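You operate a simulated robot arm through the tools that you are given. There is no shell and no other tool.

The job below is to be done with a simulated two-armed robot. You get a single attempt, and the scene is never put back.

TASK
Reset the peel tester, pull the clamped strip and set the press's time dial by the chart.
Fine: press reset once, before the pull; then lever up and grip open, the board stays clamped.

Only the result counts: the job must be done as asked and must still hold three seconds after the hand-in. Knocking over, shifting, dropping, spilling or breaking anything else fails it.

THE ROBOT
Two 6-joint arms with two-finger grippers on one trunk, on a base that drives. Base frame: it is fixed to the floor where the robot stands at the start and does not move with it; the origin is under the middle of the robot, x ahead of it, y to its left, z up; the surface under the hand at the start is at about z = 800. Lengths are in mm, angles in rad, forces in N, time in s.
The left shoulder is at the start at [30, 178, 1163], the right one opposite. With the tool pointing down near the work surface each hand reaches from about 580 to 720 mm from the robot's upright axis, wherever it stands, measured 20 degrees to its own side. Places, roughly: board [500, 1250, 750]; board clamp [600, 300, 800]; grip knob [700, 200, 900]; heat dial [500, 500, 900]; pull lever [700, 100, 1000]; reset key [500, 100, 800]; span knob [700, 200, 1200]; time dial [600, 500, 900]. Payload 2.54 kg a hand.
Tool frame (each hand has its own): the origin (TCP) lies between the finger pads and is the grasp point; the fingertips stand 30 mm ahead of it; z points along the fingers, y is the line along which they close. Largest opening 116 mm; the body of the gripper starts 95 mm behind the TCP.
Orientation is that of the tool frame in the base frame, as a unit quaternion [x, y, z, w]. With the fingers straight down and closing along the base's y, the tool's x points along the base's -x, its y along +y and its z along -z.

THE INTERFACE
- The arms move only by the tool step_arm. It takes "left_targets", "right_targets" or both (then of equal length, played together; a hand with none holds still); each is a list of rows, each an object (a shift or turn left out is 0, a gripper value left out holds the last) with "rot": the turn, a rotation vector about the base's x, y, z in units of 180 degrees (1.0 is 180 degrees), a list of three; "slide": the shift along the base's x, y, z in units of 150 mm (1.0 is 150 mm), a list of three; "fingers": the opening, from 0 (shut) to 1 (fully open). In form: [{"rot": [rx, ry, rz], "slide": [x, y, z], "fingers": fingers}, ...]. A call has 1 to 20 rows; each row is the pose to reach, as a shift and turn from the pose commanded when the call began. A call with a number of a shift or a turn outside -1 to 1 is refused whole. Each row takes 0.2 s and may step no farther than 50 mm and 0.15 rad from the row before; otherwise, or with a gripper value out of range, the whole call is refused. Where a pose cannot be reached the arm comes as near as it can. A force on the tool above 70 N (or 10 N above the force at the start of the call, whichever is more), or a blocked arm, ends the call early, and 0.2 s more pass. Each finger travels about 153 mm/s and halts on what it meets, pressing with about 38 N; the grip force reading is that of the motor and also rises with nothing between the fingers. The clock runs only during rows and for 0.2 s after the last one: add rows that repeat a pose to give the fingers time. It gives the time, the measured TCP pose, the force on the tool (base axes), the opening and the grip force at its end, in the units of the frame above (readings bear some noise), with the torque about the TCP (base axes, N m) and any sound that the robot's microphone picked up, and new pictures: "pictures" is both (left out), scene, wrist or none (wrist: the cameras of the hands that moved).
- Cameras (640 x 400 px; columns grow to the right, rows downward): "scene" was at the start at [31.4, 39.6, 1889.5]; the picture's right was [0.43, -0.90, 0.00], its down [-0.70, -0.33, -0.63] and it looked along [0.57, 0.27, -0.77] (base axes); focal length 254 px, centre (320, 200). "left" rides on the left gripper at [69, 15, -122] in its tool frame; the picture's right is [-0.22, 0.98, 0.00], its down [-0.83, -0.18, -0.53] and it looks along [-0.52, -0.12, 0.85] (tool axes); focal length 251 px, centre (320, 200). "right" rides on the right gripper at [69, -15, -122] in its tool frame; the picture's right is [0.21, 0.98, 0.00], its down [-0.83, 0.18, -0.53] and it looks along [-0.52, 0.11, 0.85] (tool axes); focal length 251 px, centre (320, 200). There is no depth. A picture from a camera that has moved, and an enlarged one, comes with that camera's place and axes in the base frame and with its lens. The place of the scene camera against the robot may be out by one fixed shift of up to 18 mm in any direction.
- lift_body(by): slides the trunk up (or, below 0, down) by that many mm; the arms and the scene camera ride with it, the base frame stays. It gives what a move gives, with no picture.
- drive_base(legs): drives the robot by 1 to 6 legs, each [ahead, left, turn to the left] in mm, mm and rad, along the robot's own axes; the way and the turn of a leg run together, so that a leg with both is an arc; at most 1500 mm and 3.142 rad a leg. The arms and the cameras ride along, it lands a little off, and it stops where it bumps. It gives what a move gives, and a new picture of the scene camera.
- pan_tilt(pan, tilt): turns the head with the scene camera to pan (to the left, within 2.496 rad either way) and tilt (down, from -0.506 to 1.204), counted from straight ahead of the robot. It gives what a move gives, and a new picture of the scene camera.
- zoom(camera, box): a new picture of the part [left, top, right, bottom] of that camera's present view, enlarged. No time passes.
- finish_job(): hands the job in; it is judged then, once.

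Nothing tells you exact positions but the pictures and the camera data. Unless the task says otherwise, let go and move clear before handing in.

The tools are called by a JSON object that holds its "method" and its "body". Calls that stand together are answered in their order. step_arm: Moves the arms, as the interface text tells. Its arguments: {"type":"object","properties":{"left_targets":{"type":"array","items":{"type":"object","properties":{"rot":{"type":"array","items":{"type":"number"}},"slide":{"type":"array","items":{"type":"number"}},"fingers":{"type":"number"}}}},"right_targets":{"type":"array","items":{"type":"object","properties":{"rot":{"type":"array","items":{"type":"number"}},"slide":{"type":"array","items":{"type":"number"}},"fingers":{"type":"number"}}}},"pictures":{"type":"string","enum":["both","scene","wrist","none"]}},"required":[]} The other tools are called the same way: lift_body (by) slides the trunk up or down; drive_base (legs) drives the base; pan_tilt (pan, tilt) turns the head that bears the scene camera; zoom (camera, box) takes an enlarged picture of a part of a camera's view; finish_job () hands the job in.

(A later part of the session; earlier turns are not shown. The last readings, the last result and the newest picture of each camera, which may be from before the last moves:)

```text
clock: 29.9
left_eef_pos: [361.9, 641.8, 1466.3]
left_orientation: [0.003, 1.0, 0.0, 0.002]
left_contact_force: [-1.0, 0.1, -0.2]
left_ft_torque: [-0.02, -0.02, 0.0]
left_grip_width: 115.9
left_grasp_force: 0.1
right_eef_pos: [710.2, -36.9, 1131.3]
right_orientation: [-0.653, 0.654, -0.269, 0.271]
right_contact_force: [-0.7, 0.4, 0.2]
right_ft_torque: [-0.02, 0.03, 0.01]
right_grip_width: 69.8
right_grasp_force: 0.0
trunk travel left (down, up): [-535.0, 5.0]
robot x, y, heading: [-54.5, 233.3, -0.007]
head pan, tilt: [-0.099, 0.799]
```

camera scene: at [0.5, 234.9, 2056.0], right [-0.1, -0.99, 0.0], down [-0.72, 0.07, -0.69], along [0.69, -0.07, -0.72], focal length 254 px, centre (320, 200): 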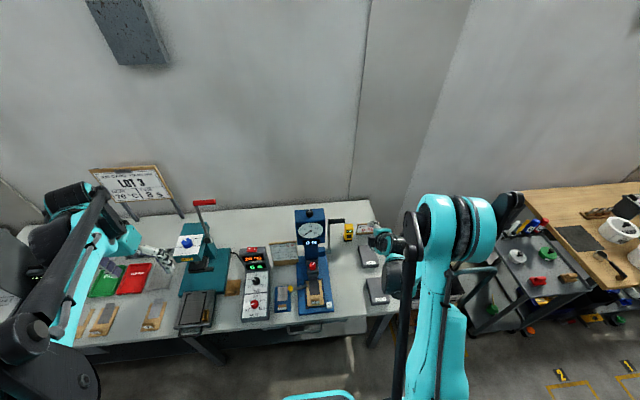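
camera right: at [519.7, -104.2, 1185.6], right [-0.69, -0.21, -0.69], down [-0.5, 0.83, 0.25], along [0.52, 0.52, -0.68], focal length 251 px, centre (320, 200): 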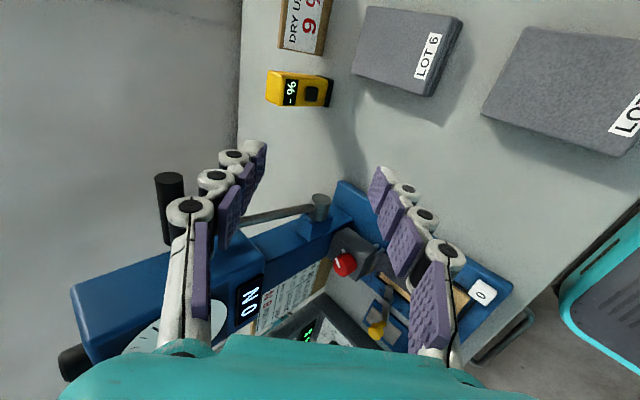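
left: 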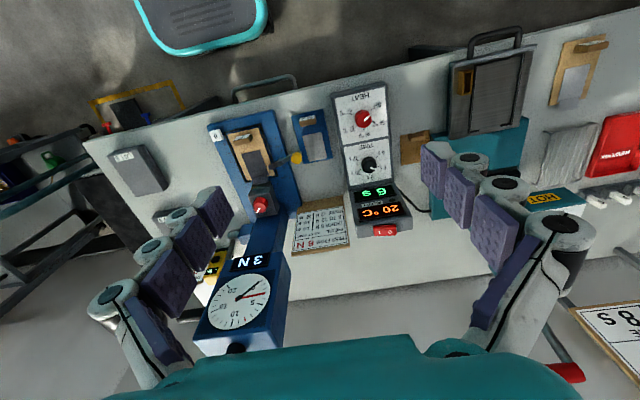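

{"method": "step_arm", "body": {"right_targets": [{"slide": [0.14, 0, -0.05]}, {"slide": [0.28, 0, -0.095]}, {"slide": [0.28, 0, -0.095]}], "pictures": "both"}}

{"method": "zoom", "body": {"camera": "scene", "box": [260, 170, 420, 290]}}

```text
clock: 30.7
left_eef_pos: [361.4, 640.7, 1465.4]
left_orientation: [0.002, 1.0, 0.0, 0.0]
left_contact_force: [-0.1, 0.3, -0.2]
left_ft_torque: [0.0, 0.0, 0.0]
left_grip_width: 116.1
left_grasp_force: 0.1
right_eef_pos: [754.1, -36.9, 1114.5]
right_orientation: [-0.653, 0.655, -0.269, 0.271]
right_contact_force: [0.4, 0.8, -0.3]
right_ft_torque: [0.02, 0.0, -0.06]
right_grip_width: 69.8
right_grasp_force: 0.0
trunk travel left (down, up): [-535.0, 5.0]
robot x, y, heading: [-57.1, 235.5, -0.002]
head pan, tilt: [-0.099, 0.799]
camera scene: at [-9.8, 235.0, 2056.4], right [-0.1, -0.99, 0.0], down [-0.71, 0.07, -0.7], along [0.69, -0.07, -0.72], focal length 254 px, centre (320, 200)
camera right: at [679.0, -105.1, 1212.4], right [-0.69, -0.21, -0.69], down [-0.5, 0.83, 0.25], along [0.52, 0.52, -0.68], focal length 251 px, centre (320, 200)
```

scene: 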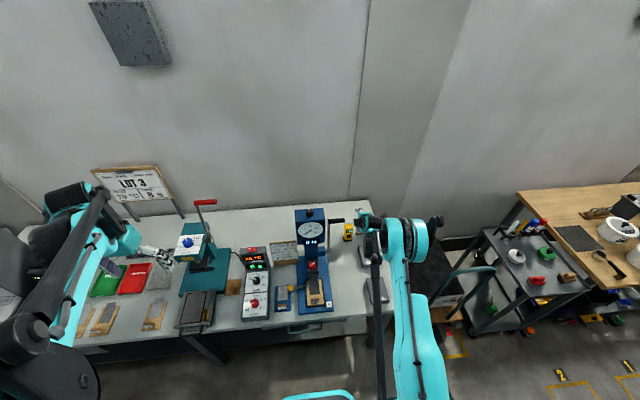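
right: 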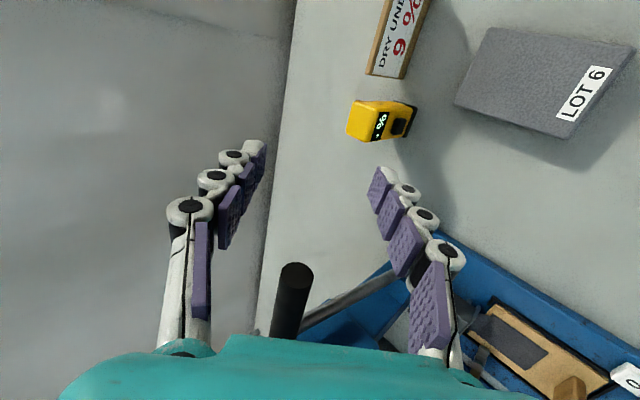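

```text
3.33 times, centred on (340, 230) of scene
camera zoom: at [-9.8, 235.0, 2056.4], right [-0.1, -0.99, 0.0], down [-0.71, 0.07, -0.7], along [0.69, -0.07, -0.72], focal length 846 px, centre (253, 100)
```

zoom: 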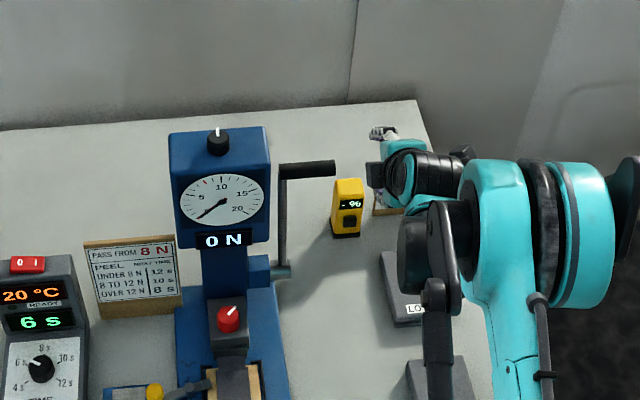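

The handle's end cap re-measures at [754,32,1117], matching well. I'll now dry-run the arc off to the side to check reach.

{"method": "step_arm", "body": {"right_targets": [{"slide": [-0.3, 0, 0]}, {"slide": [-0.6, 0, -0.03]}, {"slide": [-0.88, 0, -0.16]}, {"slide": [-1.0, 0, -0.24]}, {"slide": [-1.0, 0, -0.24]}], "pictures": "none"}}

{"method": "step_arm", "body": {"right_targets": [{"slide": [-0.16, 0, -0.16]}, {"slide": [-0.35, 0, -0.4]}, {"slide": [-0.45, 0, -0.65]}, {"slide": [-0.53, 0, -0.9]}, {"slide": [-0.54, 0, -1.0]}, {"slide": [-0.54, 0, -1.0]}], "pictures": "both"}}

```text
clock: 31.9
left_eef_pos: [362.8, 640.0, 1465.9]
left_orientation: [0.003, 1.0, -0.001, 0.001]
left_contact_force: [0.3, 0.1, 0.0]
left_ft_torque: [0.0, -0.02, -0.01]
left_grip_width: 116.3
left_grasp_force: 0.0
right_eef_pos: [654.1, -46.3, 1093.2]
right_orientation: [-0.652, 0.655, -0.269, 0.27]
right_contact_force: [0.2, 0.9, 0.2]
right_ft_torque: [-0.01, -0.03, 0.0]
right_grip_width: 69.7
right_grasp_force: 0.1
right hand out of reach, approached as far as the arm can: row 3, 4, 5
trunk travel left (down, up): [-535.0, 5.0]
robot x, y, heading: [-53.4, 237.3, -0.002]
head pan, tilt: [-0.099, 0.799]
```

```text
clock: 33.3
left_eef_pos: [363.8, 640.2, 1465.6]
left_orientation: [0.002, 1.0, 0.0, 0.001]
left_contact_force: [0.4, 0.5, -0.3]
left_ft_torque: [0.01, 0.01, 0.02]
left_grip_width: 116.2
left_grasp_force: 0.0
right_eef_pos: [663.6, -58.3, 1034.7]
right_orientation: [-0.653, 0.655, -0.269, 0.27]
right_contact_force: [0.7, -0.6, 0.5]
right_ft_torque: [0.01, -0.01, 0.0]
right_grip_width: 69.6
right_grasp_force: 0.1
right hand out of reach, approached as far as the arm can: row 1, 2, 3, 4, 5, 6
trunk travel left (down, up): [-535.0, 5.0]
robot x, y, heading: [-49.5, 234.7, -0.004]
head pan, tilt: [-0.099, 0.799]
camera scene: at [-9.7, 235.2, 2056.4], right [-0.1, -0.99, 0.0], down [-0.71, 0.07, -0.7], along [0.69, -0.07, -0.72], focal length 254 px, centre (320, 200)
camera right: at [587.9, -127.5, 1131.3], right [-0.69, -0.21, -0.69], down [-0.5, 0.83, 0.25], along [0.52, 0.52, -0.68], focal length 251 px, centre (320, 200)
```

scene: 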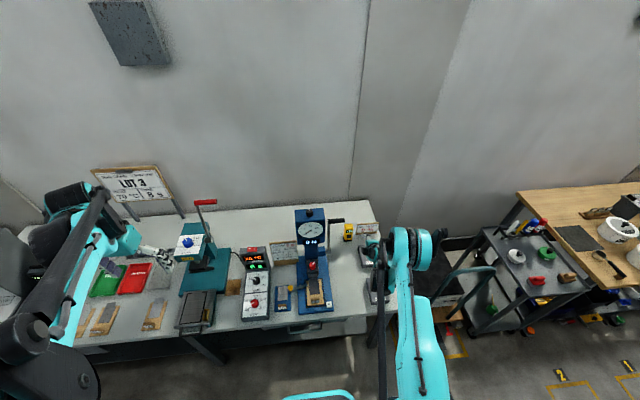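
right: 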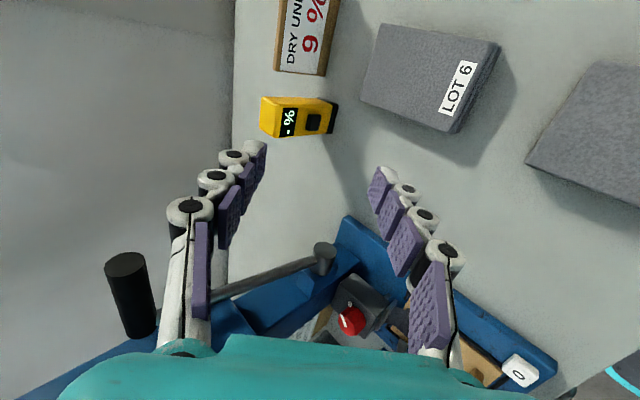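

The raised trunk makes the forward-tilted pose worse (wrist limit), so I should go the other way and lower the trunk. First I lift the right hand well clear.

{"method": "step_arm", "body": {"right_targets": [{"slide": [0.2, 0, 0.25]}, {"slide": [0.4, 0, 0.5]}, {"slide": [0.6, 0, 0.75]}, {"slide": [0.8, 0, 1.0]}, {"slide": [1.0, 0, 1.0]}], "pictures": "none"}}

```text
clock: 34.5
left_eef_pos: [364.9, 640.1, 1465.8]
left_orientation: [0.002, 1.0, 0.0, 0.0]
left_contact_force: [-0.7, -0.2, 0.1]
left_ft_torque: [0.01, 0.05, -0.01]
left_grip_width: 116.2
left_grasp_force: 0.1
right_eef_pos: [815.4, -58.6, 1185.2]
right_orientation: [-0.653, 0.655, -0.269, 0.271]
right_contact_force: [-0.5, 0.5, 0.2]
right_ft_torque: [0.04, -0.03, 0.02]
right_grip_width: 69.6
right_grasp_force: 0.1
trunk travel left (down, up): [-535.0, 5.0]
robot x, y, heading: [-54.6, 237.8, 0.001]
head pan, tilt: [-0.099, 0.799]
```

{"method": "step_arm", "body": {"right_targets": [{"slide": [-0.05, 0, 0.25]}, {"slide": [-0.1, 0, 0.5]}, {"slide": [-0.15, 0, 0.75]}, {"slide": [-0.2, 0, 1.0]}, {"slide": [-0.35, 0, 1.0]}], "pictures": "none"}}

{"method": "step_arm", "body": {"right_targets": [{"slide": [0, 0, 0.25]}, {"slide": [0, 0, 0.5]}, {"slide": [0, 0, 0.6]}], "pictures": "none"}}

{"method": "lift_body", "body": {"by": -310}}

{"method": "step_arm", "body": {"right_targets": [{"slide": [0, 0, 0]}], "pictures": "both"}}

```text
clock: 35.7
left_eef_pos: [362.3, 639.7, 1465.1]
left_orientation: [0.002, 1.0, 0.0, 0.001]
left_contact_force: [-0.2, -0.1, 0.0]
left_ft_torque: [0.01, 0.02, -0.03]
left_grip_width: 115.7
left_grasp_force: 0.1
right_eef_pos: [764.2, -57.3, 1336.7]
right_orientation: [-0.653, 0.655, -0.269, 0.271]
right_contact_force: [0.1, 0.0, -0.4]
right_ft_torque: [0.01, -0.01, -0.01]
right_grip_width: 69.4
right_grasp_force: 0.0
trunk travel left (down, up): [-535.0, 5.0]
robot x, y, heading: [-52.9, 237.8, -0.003]
head pan, tilt: [-0.099, 0.799]
```

```text
clock: 36.5
left_eef_pos: [363.8, 640.4, 1465.9]
left_orientation: [0.002, 1.0, 0.001, 0.001]
left_contact_force: [0.8, 0.1, 0.2]
left_ft_torque: [-0.04, 0.01, 0.02]
left_grip_width: 116.0
left_grasp_force: 0.0
right_eef_pos: [764.3, -57.4, 1425.7]
right_orientation: [-0.653, 0.655, -0.269, 0.271]
right_contact_force: [-0.4, -0.7, -0.1]
right_ft_torque: [0.0, -0.02, -0.01]
right_grip_width: 69.3
right_grasp_force: 0.0
trunk travel left (down, up): [-535.0, 5.0]
robot x, y, heading: [-50.2, 236.1, -0.001]
head pan, tilt: [-0.099, 0.799]
```

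```text
clock: 39.6
left_eef_pos: [362.8, 640.2, 1156.0]
left_orientation: [0.003, 1.0, 0.0, 0.0]
left_contact_force: [0.3, 0.2, -0.1]
left_ft_torque: [-0.02, -0.02, -0.04]
left_grip_width: 116.3
left_grasp_force: 0.1
right_eef_pos: [762.0, -57.5, 1115.5]
right_orientation: [-0.653, 0.654, -0.27, 0.271]
right_contact_force: [0.4, -0.1, 0.8]
right_ft_torque: [0.04, 0.01, 0.01]
right_grip_width: 69.6
right_grasp_force: 0.2
trunk travel left (down, up): [-225.0, 315.0]
robot x, y, heading: [-52.3, 233.8, -0.005]
head pan, tilt: [-0.099, 0.799]
```

```text
clock: 40.0
left_eef_pos: [363.3, 640.9, 1155.6]
left_orientation: [0.002, 1.0, -0.001, 0.001]
left_contact_force: [0.3, 0.0, 0.7]
left_ft_torque: [0.03, -0.01, 0.02]
left_grip_width: 115.7
left_grasp_force: 0.1
right_eef_pos: [762.7, -55.6, 1116.6]
right_orientation: [-0.652, 0.655, -0.268, 0.27]
right_contact_force: [-0.1, 0.0, 1.2]
right_ft_torque: [0.0, -0.01, 0.02]
right_grip_width: 69.6
right_grasp_force: 0.1
trunk travel left (down, up): [-225.0, 315.0]
robot x, y, heading: [-54.8, 241.1, -0.003]
head pan, tilt: [-0.099, 0.799]
camera scene: at [-9.4, 235.0, 1746.4], right [-0.1, -0.99, 0.0], down [-0.71, 0.07, -0.7], along [0.69, -0.07, -0.72], focal length 254 px, centre (320, 200)
camera right: at [688.1, -125.5, 1212.4], right [-0.69, -0.21, -0.69], down [-0.5, 0.83, 0.25], along [0.52, 0.52, -0.68], focal length 251 px, centre (320, 200)
```

scene: 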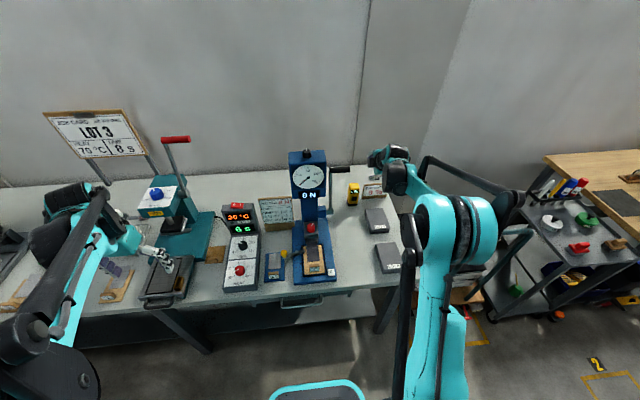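
right: 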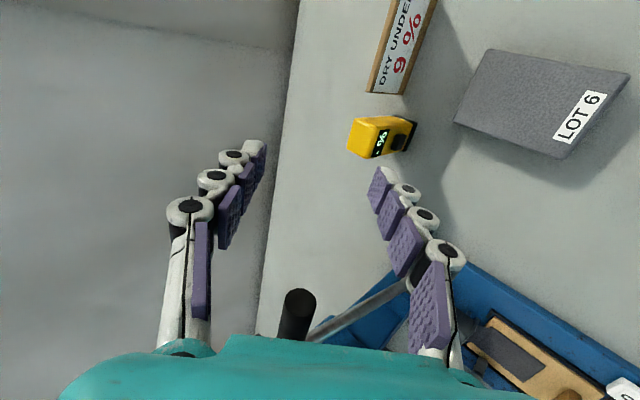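

{"method": "step_arm", "body": {"right_targets": [{"slide": [-0.3, 0, 0]}, {"slide": [-0.6, 0, -0.03]}, {"slide": [-0.88, 0, -0.13]}, {"slide": [-1.0, 0, -0.2]}, {"slide": [-1.0, 0, -0.2]}], "pictures": "none"}}

{"method": "step_arm", "body": {"right_targets": [{"slide": [-0.15, 0, -0.12]}, {"slide": [-0.3, 0, -0.27]}, {"slide": [-0.42, 0, -0.47]}, {"slide": [-0.53, 0, -0.67]}, {"slide": [-0.59, 0, -0.9]}, {"slide": [-0.61, 0, -1.0]}, {"slide": [-0.61, 0, -1.0]}], "pictures": "both"}}

```text
clock: 41.2
left_eef_pos: [362.5, 639.7, 1155.6]
left_orientation: [0.003, 1.0, 0.001, 0.001]
left_contact_force: [0.0, 1.1, -0.1]
left_ft_torque: [0.0, -0.01, 0.0]
left_grip_width: 115.7
left_grasp_force: 0.0
right_eef_pos: [614.0, -57.3, 1085.8]
right_orientation: [-0.653, 0.655, -0.269, 0.27]
right_contact_force: [-0.3, 0.1, 0.0]
right_ft_torque: [-0.02, -0.04, 0.0]
right_grip_width: 69.6
right_grasp_force: 0.1
trunk travel left (down, up): [-225.0, 315.0]
robot x, y, heading: [-52.9, 239.4, 0.0]
head pan, tilt: [-0.099, 0.799]
```

```text
clock: 42.8
left_eef_pos: [363.8, 640.3, 1156.4]
left_orientation: [0.002, 1.0, 0.0, 0.0]
left_contact_force: [0.8, -0.2, -0.1]
left_ft_torque: [0.02, 0.02, 0.0]
left_grip_width: 115.7
left_grasp_force: 0.0
right_eef_pos: [535.4, -61.2, 955.4]
right_orientation: [-0.652, 0.655, -0.268, 0.271]
right_contact_force: [-0.1, -0.7, 0.2]
right_ft_torque: [-0.01, -0.01, 0.0]
right_grip_width: 70.0
right_grasp_force: 0.1
right hand out of reach, approached as far as the arm can: row 5, 6, 7
trunk travel left (down, up): [-225.0, 315.0]
robot x, y, heading: [-50.7, 233.6, -0.003]
head pan, tilt: [-0.099, 0.799]
camera scene: at [-9.1, 234.8, 1746.3], right [-0.1, -0.99, 0.0], down [-0.71, 0.07, -0.7], along [0.69, -0.07, -0.72], focal length 254 px, centre (320, 200)
camera right: at [459.8, -128.9, 1052.4], right [-0.69, -0.21, -0.69], down [-0.5, 0.83, 0.25], along [0.52, 0.52, -0.68], focal length 251 px, centre (320, 200)
```

scene: 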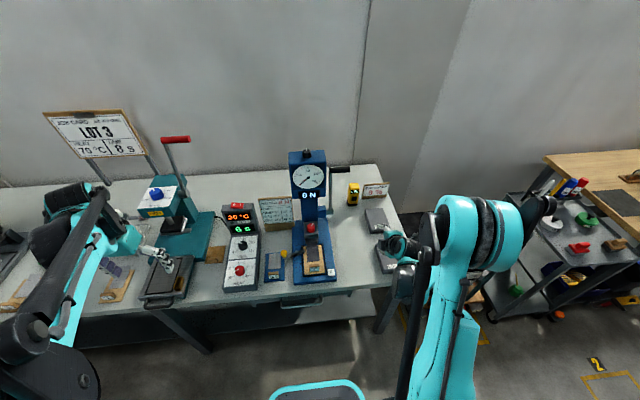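
right: 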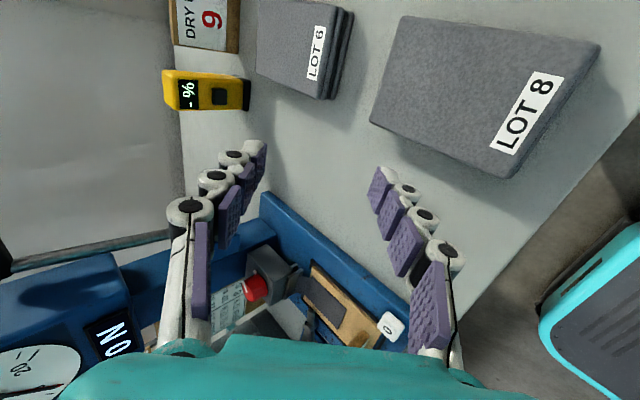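

Almost the whole arc is reachable now; a slightly lower trunk and 20 mm back should finish it. I'll retrace upward, adjust, and then line up behind the handle.

{"method": "step_arm", "body": {"right_targets": [{"slide": [0.0, 0, 0.25]}, {"slide": [0.1, 0, 0.5]}, {"slide": [0.3, 0, 0.75]}, {"slide": [0.5, 0, 1.0]}, {"slide": [0.7, 0, 1.0]}, {"slide": [1.0, 0, 1.0]}], "pictures": "none"}}

{"method": "lift_body", "body": {"by": -50}}

{"method": "drive_base", "body": {"legs": [[-20, 0, 0]]}}

{"method": "step_arm", "body": {"right_targets": [{"slide": [0, 0, 0]}], "pictures": "wrist"}}

```text
clock: 44.2
left_eef_pos: [364.7, 640.4, 1154.9]
left_orientation: [0.002, 1.0, 0.0, 0.0]
left_contact_force: [0.5, -0.2, -0.2]
left_ft_torque: [0.01, 0.02, 0.0]
left_grip_width: 115.6
left_grasp_force: 0.1
right_eef_pos: [687.6, -61.8, 1106.4]
right_orientation: [-0.653, 0.655, -0.268, 0.271]
right_contact_force: [1.0, 0.4, 0.1]
right_ft_torque: [0.03, 0.02, 0.03]
right_grip_width: 69.6
right_grasp_force: 0.2
trunk travel left (down, up): [-225.0, 315.0]
robot x, y, heading: [-52.7, 235.4, 0.001]
head pan, tilt: [-0.099, 0.799]
```

```text
clock: 45.1
left_eef_pos: [363.6, 640.1, 1106.7]
left_orientation: [0.002, 1.0, 0.0, 0.001]
left_contact_force: [0.0, -0.1, 0.2]
left_ft_torque: [0.01, 0.05, -0.01]
left_grip_width: 116.1
left_grasp_force: 0.0
right_eef_pos: [686.3, -61.7, 1057.7]
right_orientation: [-0.653, 0.654, -0.27, 0.271]
right_contact_force: [-0.4, 0.3, 0.4]
right_ft_torque: [0.02, -0.03, -0.01]
right_grip_width: 69.8
right_grasp_force: 0.1
trunk travel left (down, up): [-175.0, 365.0]
robot x, y, heading: [-54.7, 231.6, -0.005]
head pan, tilt: [-0.099, 0.799]
```

```text
clock: 45.9
left_eef_pos: [342.2, 640.4, 1107.4]
left_orientation: [0.002, 1.0, 0.0, 0.0]
left_contact_force: [-0.6, -0.9, 0.3]
left_ft_torque: [0.0, -0.05, 0.01]
left_grip_width: 116.1
left_grasp_force: 0.0
right_eef_pos: [666.0, -61.2, 1057.8]
right_orientation: [-0.652, 0.655, -0.27, 0.271]
right_contact_force: [-0.4, 0.5, 0.2]
right_ft_torque: [-0.02, 0.01, 0.01]
right_grip_width: 69.3
right_grasp_force: 0.1
trunk travel left (down, up): [-175.0, 365.0]
robot x, y, heading: [-70.7, 239.9, -0.002]
head pan, tilt: [-0.099, 0.799]
camera scene: at [-30.3, 235.1, 1696.4], right [-0.1, -0.99, 0.0], down [-0.71, 0.07, -0.7], along [0.69, -0.07, -0.72], focal length 254 px, centre (320, 200)
```

scene: 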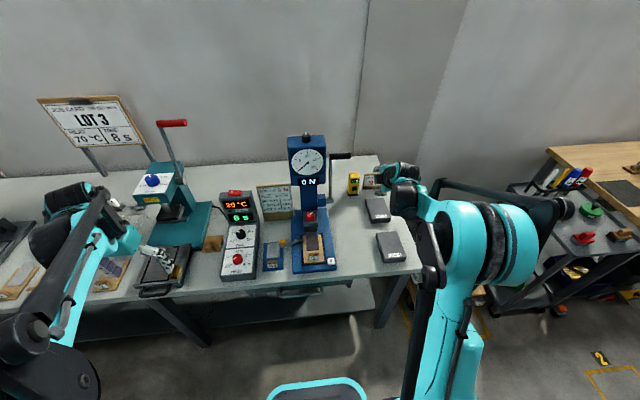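

```text
clock: 46.3
left_eef_pos: [344.4, 640.3, 1106.2]
left_orientation: [0.003, 1.0, -0.001, 0.001]
left_contact_force: [0.2, -0.1, -0.6]
left_ft_torque: [-0.01, 0.0, 0.0]
left_grip_width: 115.9
left_grasp_force: 0.1
right_eef_pos: [667.4, -61.5, 1058.2]
right_orientation: [-0.652, 0.654, -0.27, 0.271]
right_contact_force: [-0.6, -0.7, 0.5]
right_ft_torque: [-0.02, 0.02, -0.02]
right_grip_width: 69.6
right_grasp_force: 0.0
trunk travel left (down, up): [-175.0, 365.0]
robot x, y, heading: [-70.3, 236.7, -0.002]
head pan, tilt: [-0.099, 0.799]
camera right: at [592.2, -129.8, 1153.7], right [-0.69, -0.21, -0.69], down [-0.5, 0.83, 0.25], along [0.52, 0.52, -0.68], focal length 251 px, centre (320, 200)
```

right: 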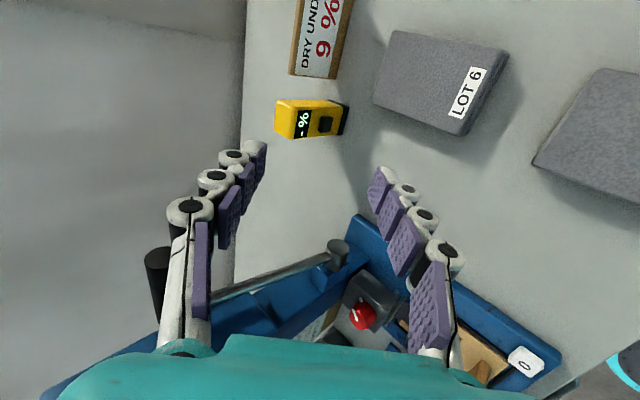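

I'll move the open hand up to a pre-approach point 100 mm back from the handle along the tool axis, then shift in to y≈55.

{"method": "step_arm", "body": {"right_targets": [{"slide": [0.04, 0, 0.3]}, {"slide": [0.08, 0, 0.6]}, {"slide": [0.107, 0, 0.867]}, {"slide": [0.107, 0.25, 0.867]}, {"slide": [0.107, 0.5, 0.867]}, {"slide": [0.107, 0.7, 0.867]}, {"slide": [0.107, 0.777, 0.867]}, {"slide": [0.107, 0.777, 0.867]}], "pictures": "both"}}

{"method": "zoom", "body": {"camera": "scene", "box": [240, 110, 480, 280]}}

```text
clock: 48.1
left_eef_pos: [342.9, 640.5, 1105.7]
left_orientation: [0.002, 1.0, 0.0, 0.001]
left_contact_force: [0.1, -0.1, 0.4]
left_ft_torque: [0.0, 0.0, -0.01]
left_grip_width: 116.1
left_grasp_force: 0.1
right_eef_pos: [684.4, 56.4, 1186.3]
right_orientation: [-0.653, 0.655, -0.269, 0.27]
right_contact_force: [0.2, 0.7, -0.1]
right_ft_torque: [0.0, 0.01, -0.01]
right_grip_width: 69.6
right_grasp_force: 0.1
trunk travel left (down, up): [-175.0, 365.0]
robot x, y, heading: [-70.6, 237.0, -0.0]
head pan, tilt: [-0.099, 0.799]
camera scene: at [-29.0, 235.2, 1696.3], right [-0.1, -0.99, 0.0], down [-0.71, 0.07, -0.7], along [0.69, -0.07, -0.72], focal length 254 px, centre (320, 200)
camera right: at [608.8, -12.3, 1282.7], right [-0.69, -0.21, -0.69], down [-0.5, 0.83, 0.25], along [0.52, 0.52, -0.68], focal length 251 px, centre (320, 200)
```

scene: 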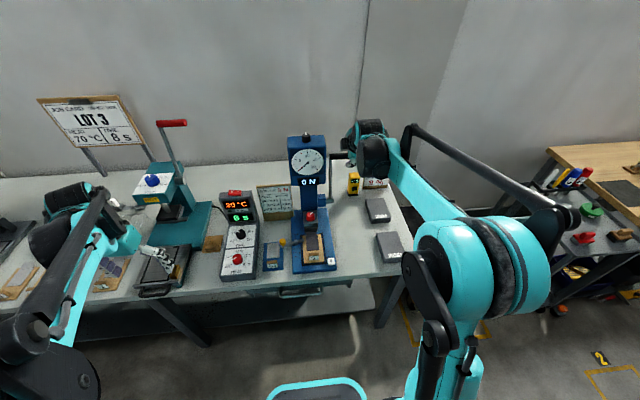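
right: 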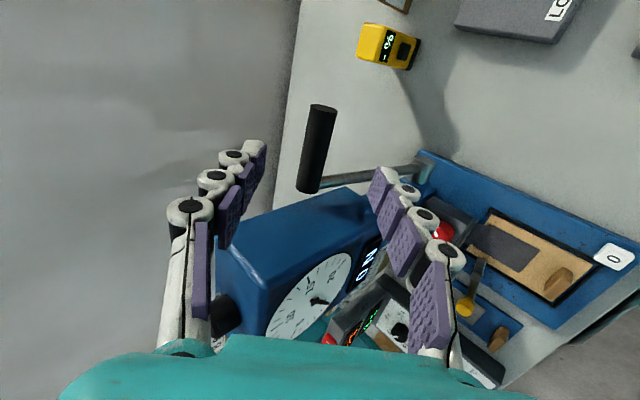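

```text
2.35 times, centred on (360, 195) of scene
camera zoom: at [-29.0, 235.2, 1696.3], right [-0.1, -0.99, 0.0], down [-0.71, 0.07, -0.7], along [0.69, -0.07, -0.72], focal length 597 px, centre (226, 212)
```

zoom: 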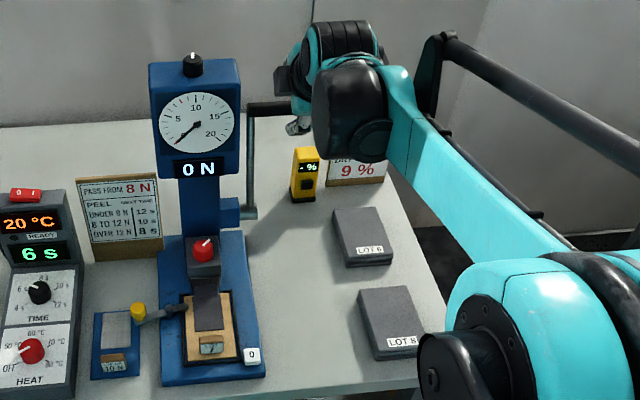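

The handle spans y≈32–111 at x≈754, z≈1118. I'll advance along the tool axis so the bar sits between the fingers.

{"method": "step_arm", "body": {"right_targets": [{"slide": [0.12, 0, -0.115]}, {"slide": [0.24, 0, -0.23]}, {"slide": [0.36, 0, -0.35]}, {"slide": [0.464, 0, -0.455]}, {"slide": [0.464, 0, -0.455]}], "pictures": "wrist"}}

```text
clock: 49.3
left_eef_pos: [343.3, 641.5, 1106.7]
left_orientation: [0.002, 1.0, 0.001, 0.001]
left_contact_force: [-0.2, -1.1, -0.5]
left_ft_torque: [0.02, -0.01, 0.01]
left_grip_width: 115.9
left_grasp_force: 0.1
right_eef_pos: [751.2, 56.6, 1118.5]
right_orientation: [-0.652, 0.655, -0.27, 0.271]
right_contact_force: [0.6, -0.1, 0.3]
right_ft_torque: [0.01, 0.03, 0.0]
right_grip_width: 69.8
right_grasp_force: 0.1
trunk travel left (down, up): [-175.0, 365.0]
robot x, y, heading: [-73.1, 238.7, -0.003]
head pan, tilt: [-0.099, 0.799]
camera right: at [676.1, -12.7, 1215.1], right [-0.69, -0.21, -0.69], down [-0.5, 0.83, 0.25], along [0.52, 0.52, -0.68], focal length 251 px, centre (320, 200)
```

right: 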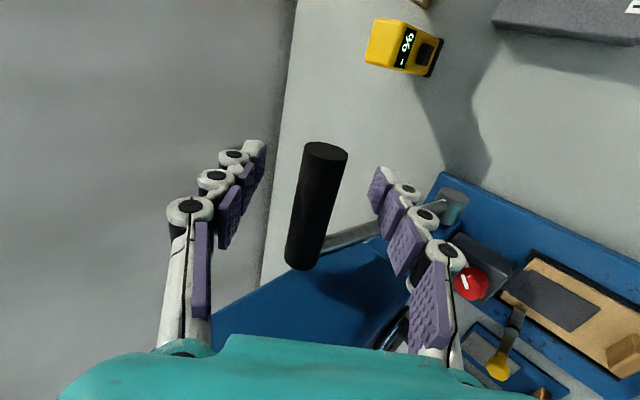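

The bar is centred between the fingers. I'll close to a loose cage (~39 mm) and begin the pull gently along the arc.

{"method": "step_arm", "body": {"right_targets": [{"slide": [0, 0, 0], "fingers": 0.34}, {"slide": [0, 0, 0], "fingers": 0.34}, {"slide": [-0.058, 0, 0.009]}, {"slide": [-0.116, 0, 0.015]}, {"slide": [-0.175, 0, 0.019]}, {"slide": [-0.233, 0, 0.02]}, {"slide": [-0.233, 0, 0.02]}], "pictures": "both"}}

{"method": "zoom", "body": {"camera": "scene", "box": [260, 120, 400, 220]}}

```text
clock: 50.9
left_eef_pos: [343.1, 640.5, 1105.6]
left_orientation: [0.002, 1.0, -0.001, 0.001]
left_contact_force: [0.1, -0.2, 0.1]
left_ft_torque: [-0.01, 0.01, -0.02]
left_grip_width: 116.2
left_grasp_force: 0.1
right_eef_pos: [716.5, 55.9, 1122.6]
right_orientation: [-0.652, 0.655, -0.27, 0.271]
right_contact_force: [2.6, 2.4, 6.2]
right_ft_torque: [-0.03, -0.16, 0.08]
right_grip_width: 43.2
right_grasp_force: 3.6
trunk travel left (down, up): [-175.0, 365.0]
robot x, y, heading: [-72.7, 231.1, -0.002]
head pan, tilt: [-0.099, 0.799]
camera scene: at [-29.4, 235.7, 1696.4], right [-0.1, -0.99, 0.0], down [-0.71, 0.07, -0.7], along [0.69, -0.07, -0.72], focal length 254 px, centre (320, 200)
camera right: at [641.6, -12.6, 1219.4], right [-0.69, -0.21, -0.69], down [-0.5, 0.83, 0.25], along [0.52, 0.52, -0.68], focal length 251 px, centre (320, 200)
```

scene: 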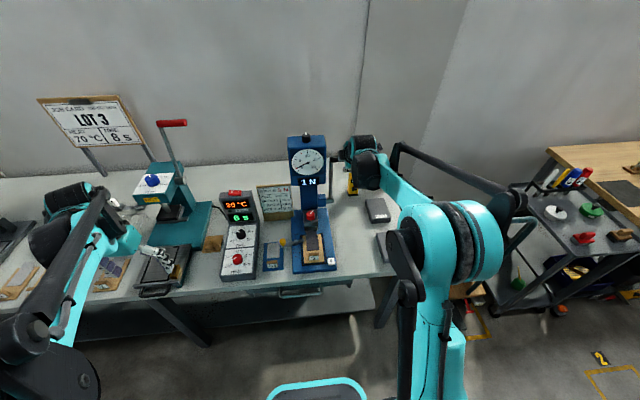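
right: 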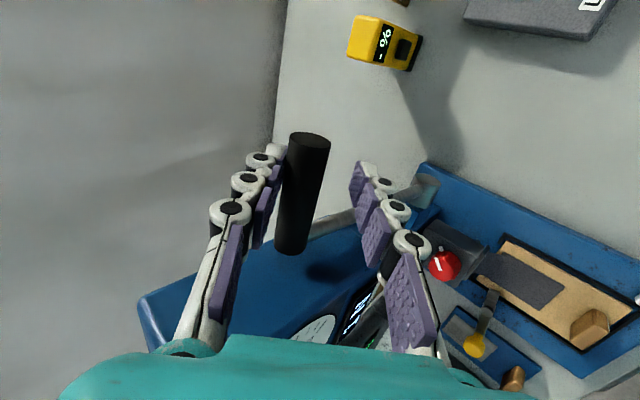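

```text
4.00 times, centred on (330, 170) of scene
camera zoom: at [-29.4, 235.7, 1696.4], right [-0.1, -0.99, 0.0], down [-0.71, 0.07, -0.7], along [0.69, -0.07, -0.72], focal length 1015 px, centre (280, 320)
```

zoom: 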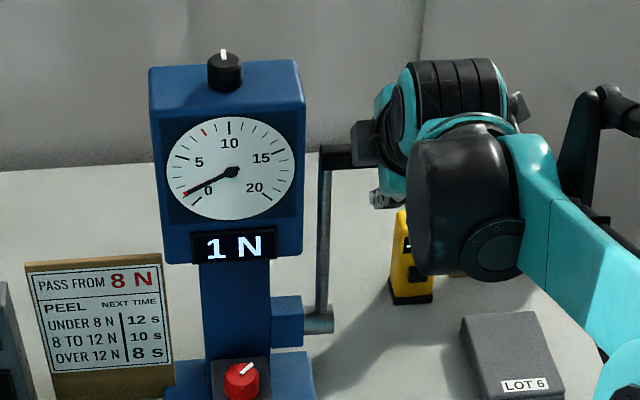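

The lever moves and the gauge responds (1 N). I'll carry on along the arc to about 45°.

{"method": "step_arm", "body": {"right_targets": [{"slide": [-0.058, 0, -0.001]}, {"slide": [-0.117, 0, -0.005]}, {"slide": [-0.175, 0, -0.012]}, {"slide": [-0.233, 0, -0.02]}, {"slide": [-0.29, 0, -0.032]}, {"slide": [-0.347, 0, -0.045]}, {"slide": [-0.403, 0, -0.062]}, {"slide": [-0.458, 0, -0.081]}, {"slide": [-0.513, 0, -0.102]}, {"slide": [-0.567, 0, -0.125]}, {"slide": [-0.619, 0, -0.151]}, {"slide": [-0.67, 0, -0.18]}, {"slide": [-0.72, 0, -0.211]}, {"slide": [-0.769, 0, -0.243]}, {"slide": [-0.816, 0, -0.277]}, {"slide": [-0.861, 0, -0.313]}, {"slide": [-0.905, 0, -0.352]}, {"slide": [-0.947, 0, -0.393]}], "pictures": "both"}}

{"method": "zoom", "body": {"camera": "scene", "box": [250, 120, 410, 280]}}

```text
clock: 54.7
left_eef_pos: [343.8, 640.8, 1106.4]
left_orientation: [0.002, 1.0, 0.0, 0.001]
left_contact_force: [0.3, 0.7, -0.7]
left_ft_torque: [-0.03, 0.01, -0.01]
left_grip_width: 115.9
left_grasp_force: 0.0
right_eef_pos: [574.6, 56.0, 1061.1]
right_orientation: [-0.653, 0.655, -0.269, 0.271]
right_contact_force: [2.0, -1.5, 2.8]
right_ft_torque: [-0.01, -0.05, -0.01]
right_grip_width: 41.3
right_grasp_force: 1.5
trunk travel left (down, up): [-175.0, 365.0]
robot x, y, heading: [-70.5, 237.8, -0.003]
head pan, tilt: [-0.099, 0.799]
camera scene: at [-29.3, 235.1, 1696.3], right [-0.1, -0.99, 0.0], down [-0.71, 0.07, -0.7], along [0.69, -0.07, -0.72], focal length 254 px, centre (320, 200)
camera right: at [499.6, -12.6, 1158.7], right [-0.69, -0.21, -0.69], down [-0.5, 0.83, 0.25], along [0.52, 0.52, -0.68], focal length 251 px, centre (320, 200)
```

scene: 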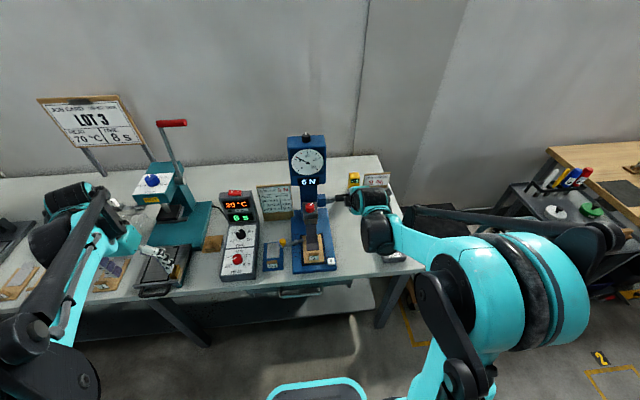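
right: 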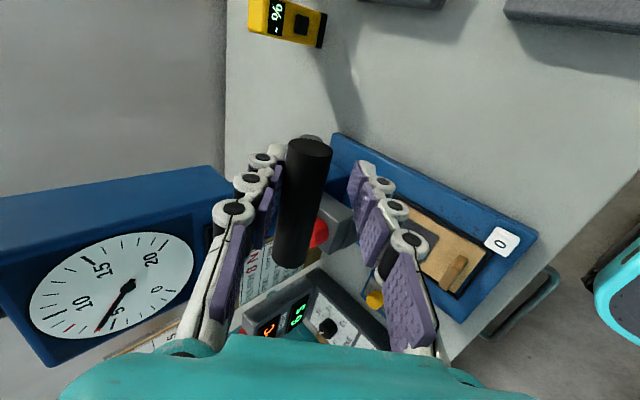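

```text
2.50 times, centred on (330, 200) of scene
camera zoom: at [-29.3, 235.1, 1696.3], right [-0.1, -0.99, 0.0], down [-0.71, 0.07, -0.7], along [0.69, -0.07, -0.72], focal length 635 px, centre (295, 200)
```

zoom: 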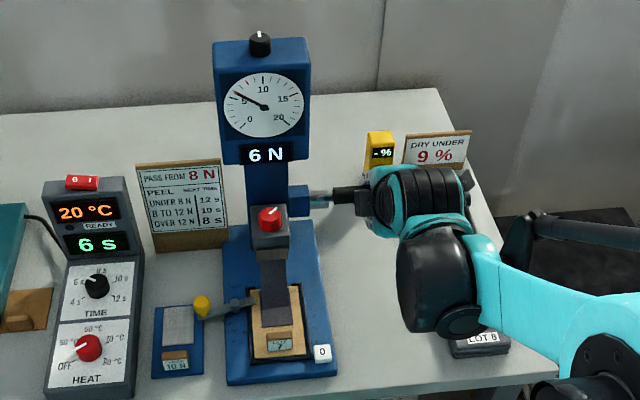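

6 N so far, with light contact. I'll continue down toward horizontal.

{"method": "step_arm", "body": {"right_targets": [{"slide": [-0.04, 0, -0.042]}, {"slide": [-0.079, 0, -0.086]}, {"slide": [-0.115, 0, -0.132]}, {"slide": [-0.15, 0, -0.179]}, {"slide": [-0.182, 0, -0.227]}, {"slide": [-0.213, 0, -0.277]}, {"slide": [-0.241, 0, -0.328]}, {"slide": [-0.267, 0, -0.381]}, {"slide": [-0.29, 0, -0.435]}, {"slide": [-0.312, 0, -0.489]}, {"slide": [-0.33, 0, -0.544]}, {"slide": [-0.347, 0, -0.6]}, {"slide": [-0.36, 0, -0.657]}, {"slide": [-0.372, 0, -0.715]}], "pictures": "both"}}

{"method": "zoom", "body": {"camera": "scene", "box": [250, 120, 410, 280]}}

```text
clock: 57.2
left_eef_pos: [342.7, 640.5, 1106.5]
left_orientation: [0.003, 1.0, 0.0, 0.001]
left_contact_force: [0.8, -0.4, 0.2]
left_ft_torque: [-0.02, -0.01, 0.04]
left_grip_width: 116.0
left_grasp_force: 0.0
right_eef_pos: [534.3, 54.9, 986.5]
right_orientation: [-0.648, 0.651, -0.279, 0.279]
right_contact_force: [23.7, -1.9, 52.5]
right_ft_torque: [0.0, -0.2, 0.02]
right_grip_width: 83.1
right_grasp_force: 31.3
trunk travel left (down, up): [-175.0, 365.0]
robot x, y, heading: [-68.4, 235.4, -0.002]
head pan, tilt: [-0.099, 0.799]
stopped in row 12 (right hand): the force on the tool passed its limit at 74 N (the readings are from after the stop); the commanded pose is now the measured one
camera scene: at [-29.9, 236.3, 1696.6], right [-0.1, -0.99, 0.0], down [-0.71, 0.07, -0.7], along [0.69, -0.07, -0.72], focal length 254 px, centre (320, 200)
camera right: at [456.4, -12.7, 1081.1], right [-0.67, -0.21, -0.71], down [-0.51, 0.83, 0.24], along [0.54, 0.52, -0.66], focal length 251 px, centre (320, 200)
```

scene: 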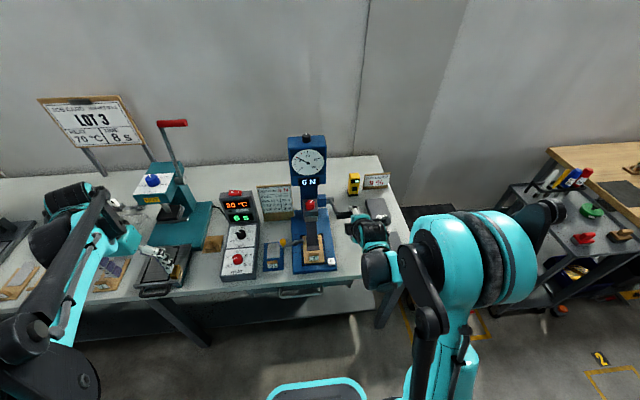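
right: 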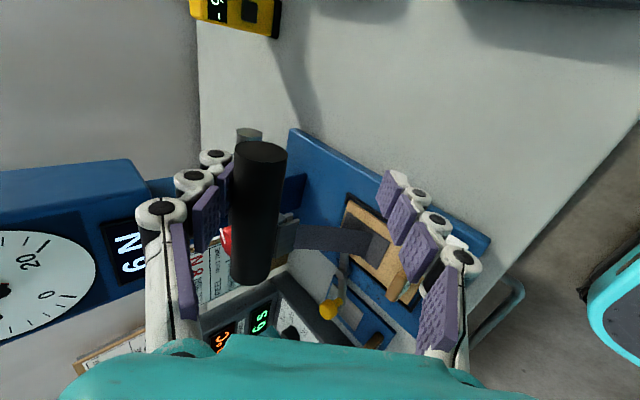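

```text
2.50 times, centred on (330, 200) of scene
camera zoom: at [-29.9, 236.3, 1696.6], right [-0.1, -0.99, 0.0], down [-0.71, 0.07, -0.7], along [0.69, -0.07, -0.72], focal length 635 px, centre (295, 200)
```

zoom: 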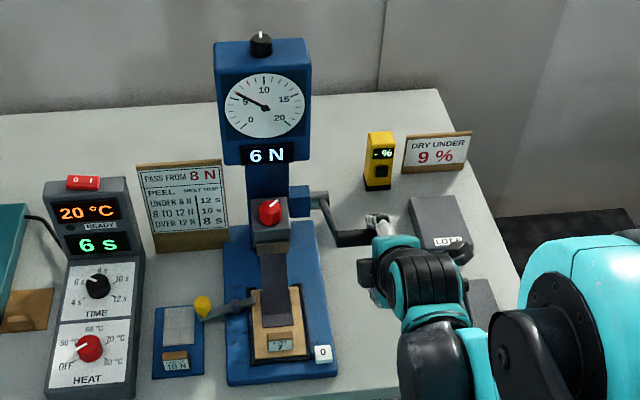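

The lever seems to have hit its end stop at about 60–65°, with the gauge reading 6 N. I'll check the gauge and strip closely before easing off.

{"method": "zoom", "body": {"camera": "scene", "box": [280, 125, 340, 195]}}

{"method": "zoom", "body": {"camera": "right", "box": [180, 120, 500, 360]}}

{"method": "zoom", "body": {"camera": "scene", "box": [280, 190, 380, 270]}}

```text
5.71 times, centred on (310, 160) of scene
camera zoom: at [-29.9, 236.3, 1696.6], right [-0.1, -0.99, 0.0], down [-0.71, 0.07, -0.7], along [0.69, -0.07, -0.72], focal length 1450 px, centre (377, 429)
```

zoom: 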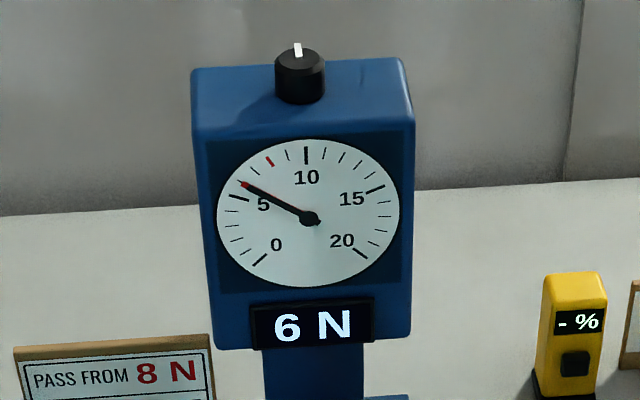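

```text
1.67 times, centred on (340, 240) of right
camera zoom: at [456.4, -12.7, 1081.1], right [-0.67, -0.21, -0.71], down [-0.51, 0.83, 0.24], along [0.54, 0.52, -0.66], focal length 419 px, centre (287, 133)
```

zoom: 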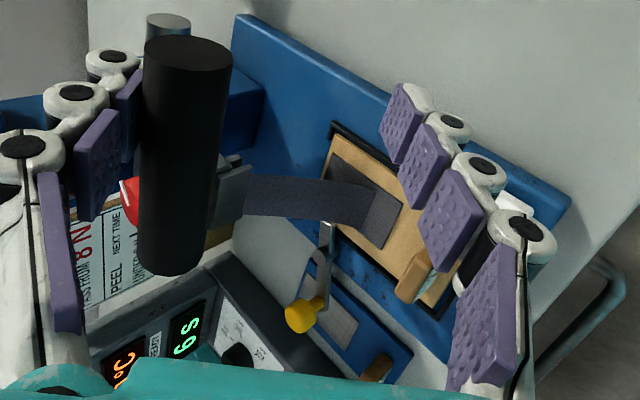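

```text
5.00 times, centred on (330, 230) of scene
camera zoom: at [-29.9, 236.3, 1696.6], right [-0.1, -0.99, 0.0], down [-0.71, 0.07, -0.7], along [0.69, -0.07, -0.72], focal length 1269 px, centre (270, 50)
```

zoom: 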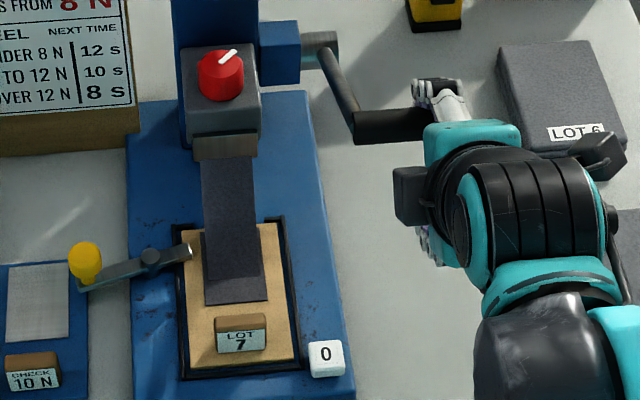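

The strip has peeled, and the peak reads 6 N with the red hand at 6, which is under 8 N, so the chart gives 12 s. Now I'll ease off and carry the lever back up along the arc.

{"method": "step_arm", "body": {"right_targets": [{"slide": [0, 0, 0.06]}, {"slide": [0, 0, 0.123]}, {"slide": [0.025, 0, 0.175]}, {"slide": [0.054, 0, 0.227]}, {"slide": [0.085, 0, 0.277]}, {"slide": [0.117, 0, 0.325]}, {"slide": [0.152, 0, 0.372]}, {"slide": [0.188, 0, 0.418]}, {"slide": [0.227, 0, 0.462]}, {"slide": [0.267, 0, 0.504]}, {"slide": [0.353, 0, 0.583]}, {"slide": [0.446, 0, 0.654]}, {"slide": [0.545, 0, 0.717]}, {"slide": [0.648, 0, 0.771]}, {"slide": [0.757, 0, 0.816]}, {"slide": [0.868, 0, 0.851]}, {"slide": [0.982, 0, 0.876]}], "pictures": "both"}}

{"method": "zoom", "body": {"camera": "scene", "box": [250, 120, 410, 280]}}

```text
clock: 60.8
left_eef_pos: [343.8, 640.9, 1106.0]
left_orientation: [0.001, 1.0, 0.0, 0.001]
left_contact_force: [0.6, -0.4, -0.5]
left_ft_torque: [0.01, 0.05, 0.0]
left_grip_width: 116.0
left_grasp_force: 0.0
right_eef_pos: [680.3, 53.9, 1115.2]
right_orientation: [-0.65, 0.652, -0.274, 0.276]
right_contact_force: [0.5, 0.7, -0.2]
right_ft_torque: [0.03, 0.06, 0.02]
right_grip_width: 39.8
right_grasp_force: 0.2
trunk travel left (down, up): [-175.0, 365.0]
robot x, y, heading: [-70.0, 235.3, 0.0]
head pan, tilt: [-0.099, 0.799]
camera scene: at [-27.7, 235.1, 1696.3], right [-0.1, -0.99, 0.0], down [-0.71, 0.07, -0.7], along [0.69, -0.07, -0.72], focal length 254 px, centre (320, 200)
camera right: at [602.3, -14.5, 1209.6], right [-0.68, -0.21, -0.7], down [-0.51, 0.83, 0.24], along [0.53, 0.52, -0.67], focal length 251 px, centre (320, 200)
```

scene: 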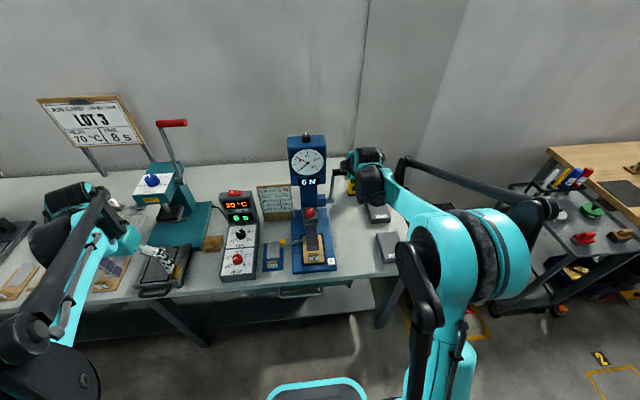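
right: 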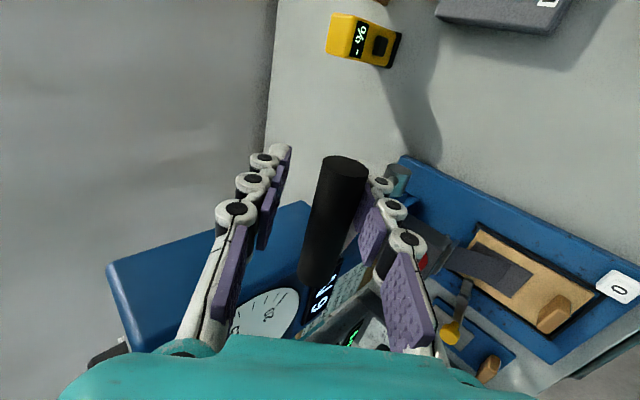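

```text
2.50 times, centred on (330, 200) of scene
camera zoom: at [-27.7, 235.1, 1696.3], right [-0.1, -0.99, 0.0], down [-0.71, 0.07, -0.7], along [0.69, -0.07, -0.72], focal length 635 px, centre (295, 200)
```

zoom: 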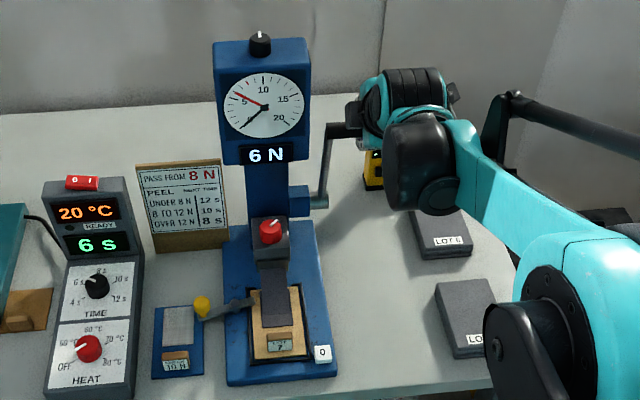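

The lever is following and the peak hand holds at 6 N. I'll take it the rest of the way to its upright rest.

{"method": "step_arm", "body": {"right_targets": [{"slide": [0.063, 0, 0.018]}, {"slide": [0.125, 0, 0.033]}, {"slide": [0.183, 0, 0.037]}, {"slide": [0.241, 0, 0.039]}, {"slide": [0.3, 0, 0.037]}, {"slide": [0.358, 0, 0.033]}, {"slide": [0.416, 0, 0.027]}, {"slide": [0.474, 0, 0.019]}, {"slide": [0.474, 0, 0.019]}], "pictures": "wrist"}}

```text
clock: 62.8
left_eef_pos: [343.7, 639.9, 1106.7]
left_orientation: [0.002, 1.0, 0.001, 0.001]
left_contact_force: [0.1, 0.1, -0.3]
left_ft_torque: [-0.03, 0.02, 0.0]
left_grip_width: 116.0
left_grasp_force: 0.1
right_eef_pos: [750.5, 55.2, 1117.9]
right_orientation: [-0.65, 0.652, -0.275, 0.277]
right_contact_force: [0.3, 0.5, 1.0]
right_ft_torque: [0.03, 0.03, 0.0]
right_grip_width: 39.7
right_grasp_force: 0.1
trunk travel left (down, up): [-175.0, 365.0]
robot x, y, heading: [-71.4, 237.1, -0.004]
head pan, tilt: [-0.099, 0.799]
camera right: at [673.2, -13.0, 1212.6], right [-0.68, -0.21, -0.7], down [-0.51, 0.83, 0.24], along [0.53, 0.52, -0.67], focal length 251 px, centre (320, 200)
```

right: 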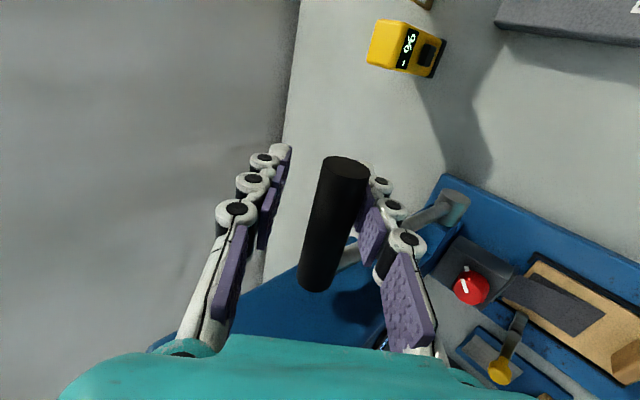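

{"method": "step_arm", "body": {"right_targets": [{"slide": [0.025, 0, -0.004]}, {"slide": [0.05, 0, -0.008]}, {"slide": [0.075, 0, -0.013]}, {"slide": [0.075, 0, -0.013]}], "pictures": "wrist"}}

```text
clock: 63.8
left_eef_pos: [343.6, 641.0, 1105.8]
left_orientation: [0.002, 1.0, 0.0, 0.0]
left_contact_force: [-1.0, -1.2, 0.3]
left_ft_torque: [0.01, 0.01, -0.04]
left_grip_width: 116.5
left_grasp_force: 0.1
right_eef_pos: [760.9, 56.3, 1114.7]
right_orientation: [-0.65, 0.652, -0.275, 0.276]
right_contact_force: [0.3, -0.6, 1.3]
right_ft_torque: [-0.02, -0.02, -0.02]
right_grip_width: 39.1
right_grasp_force: 0.0
trunk travel left (down, up): [-175.0, 365.0]
robot x, y, heading: [-70.0, 237.0, -0.003]
head pan, tilt: [-0.099, 0.799]
camera right: at [683.9, -13.0, 1210.1], right [-0.68, -0.21, -0.7], down [-0.51, 0.83, 0.24], along [0.53, 0.52, -0.67], focal length 251 px, centre (320, 200)
```

right: 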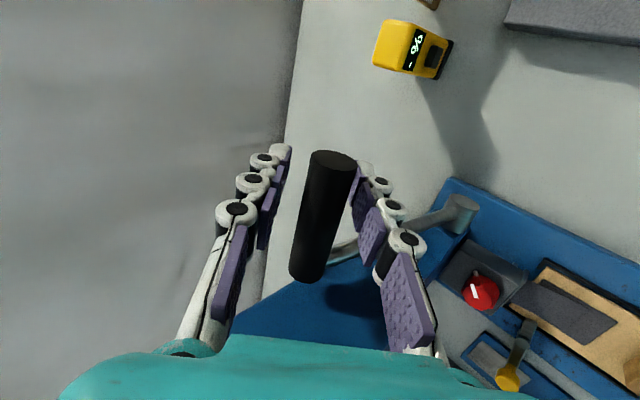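

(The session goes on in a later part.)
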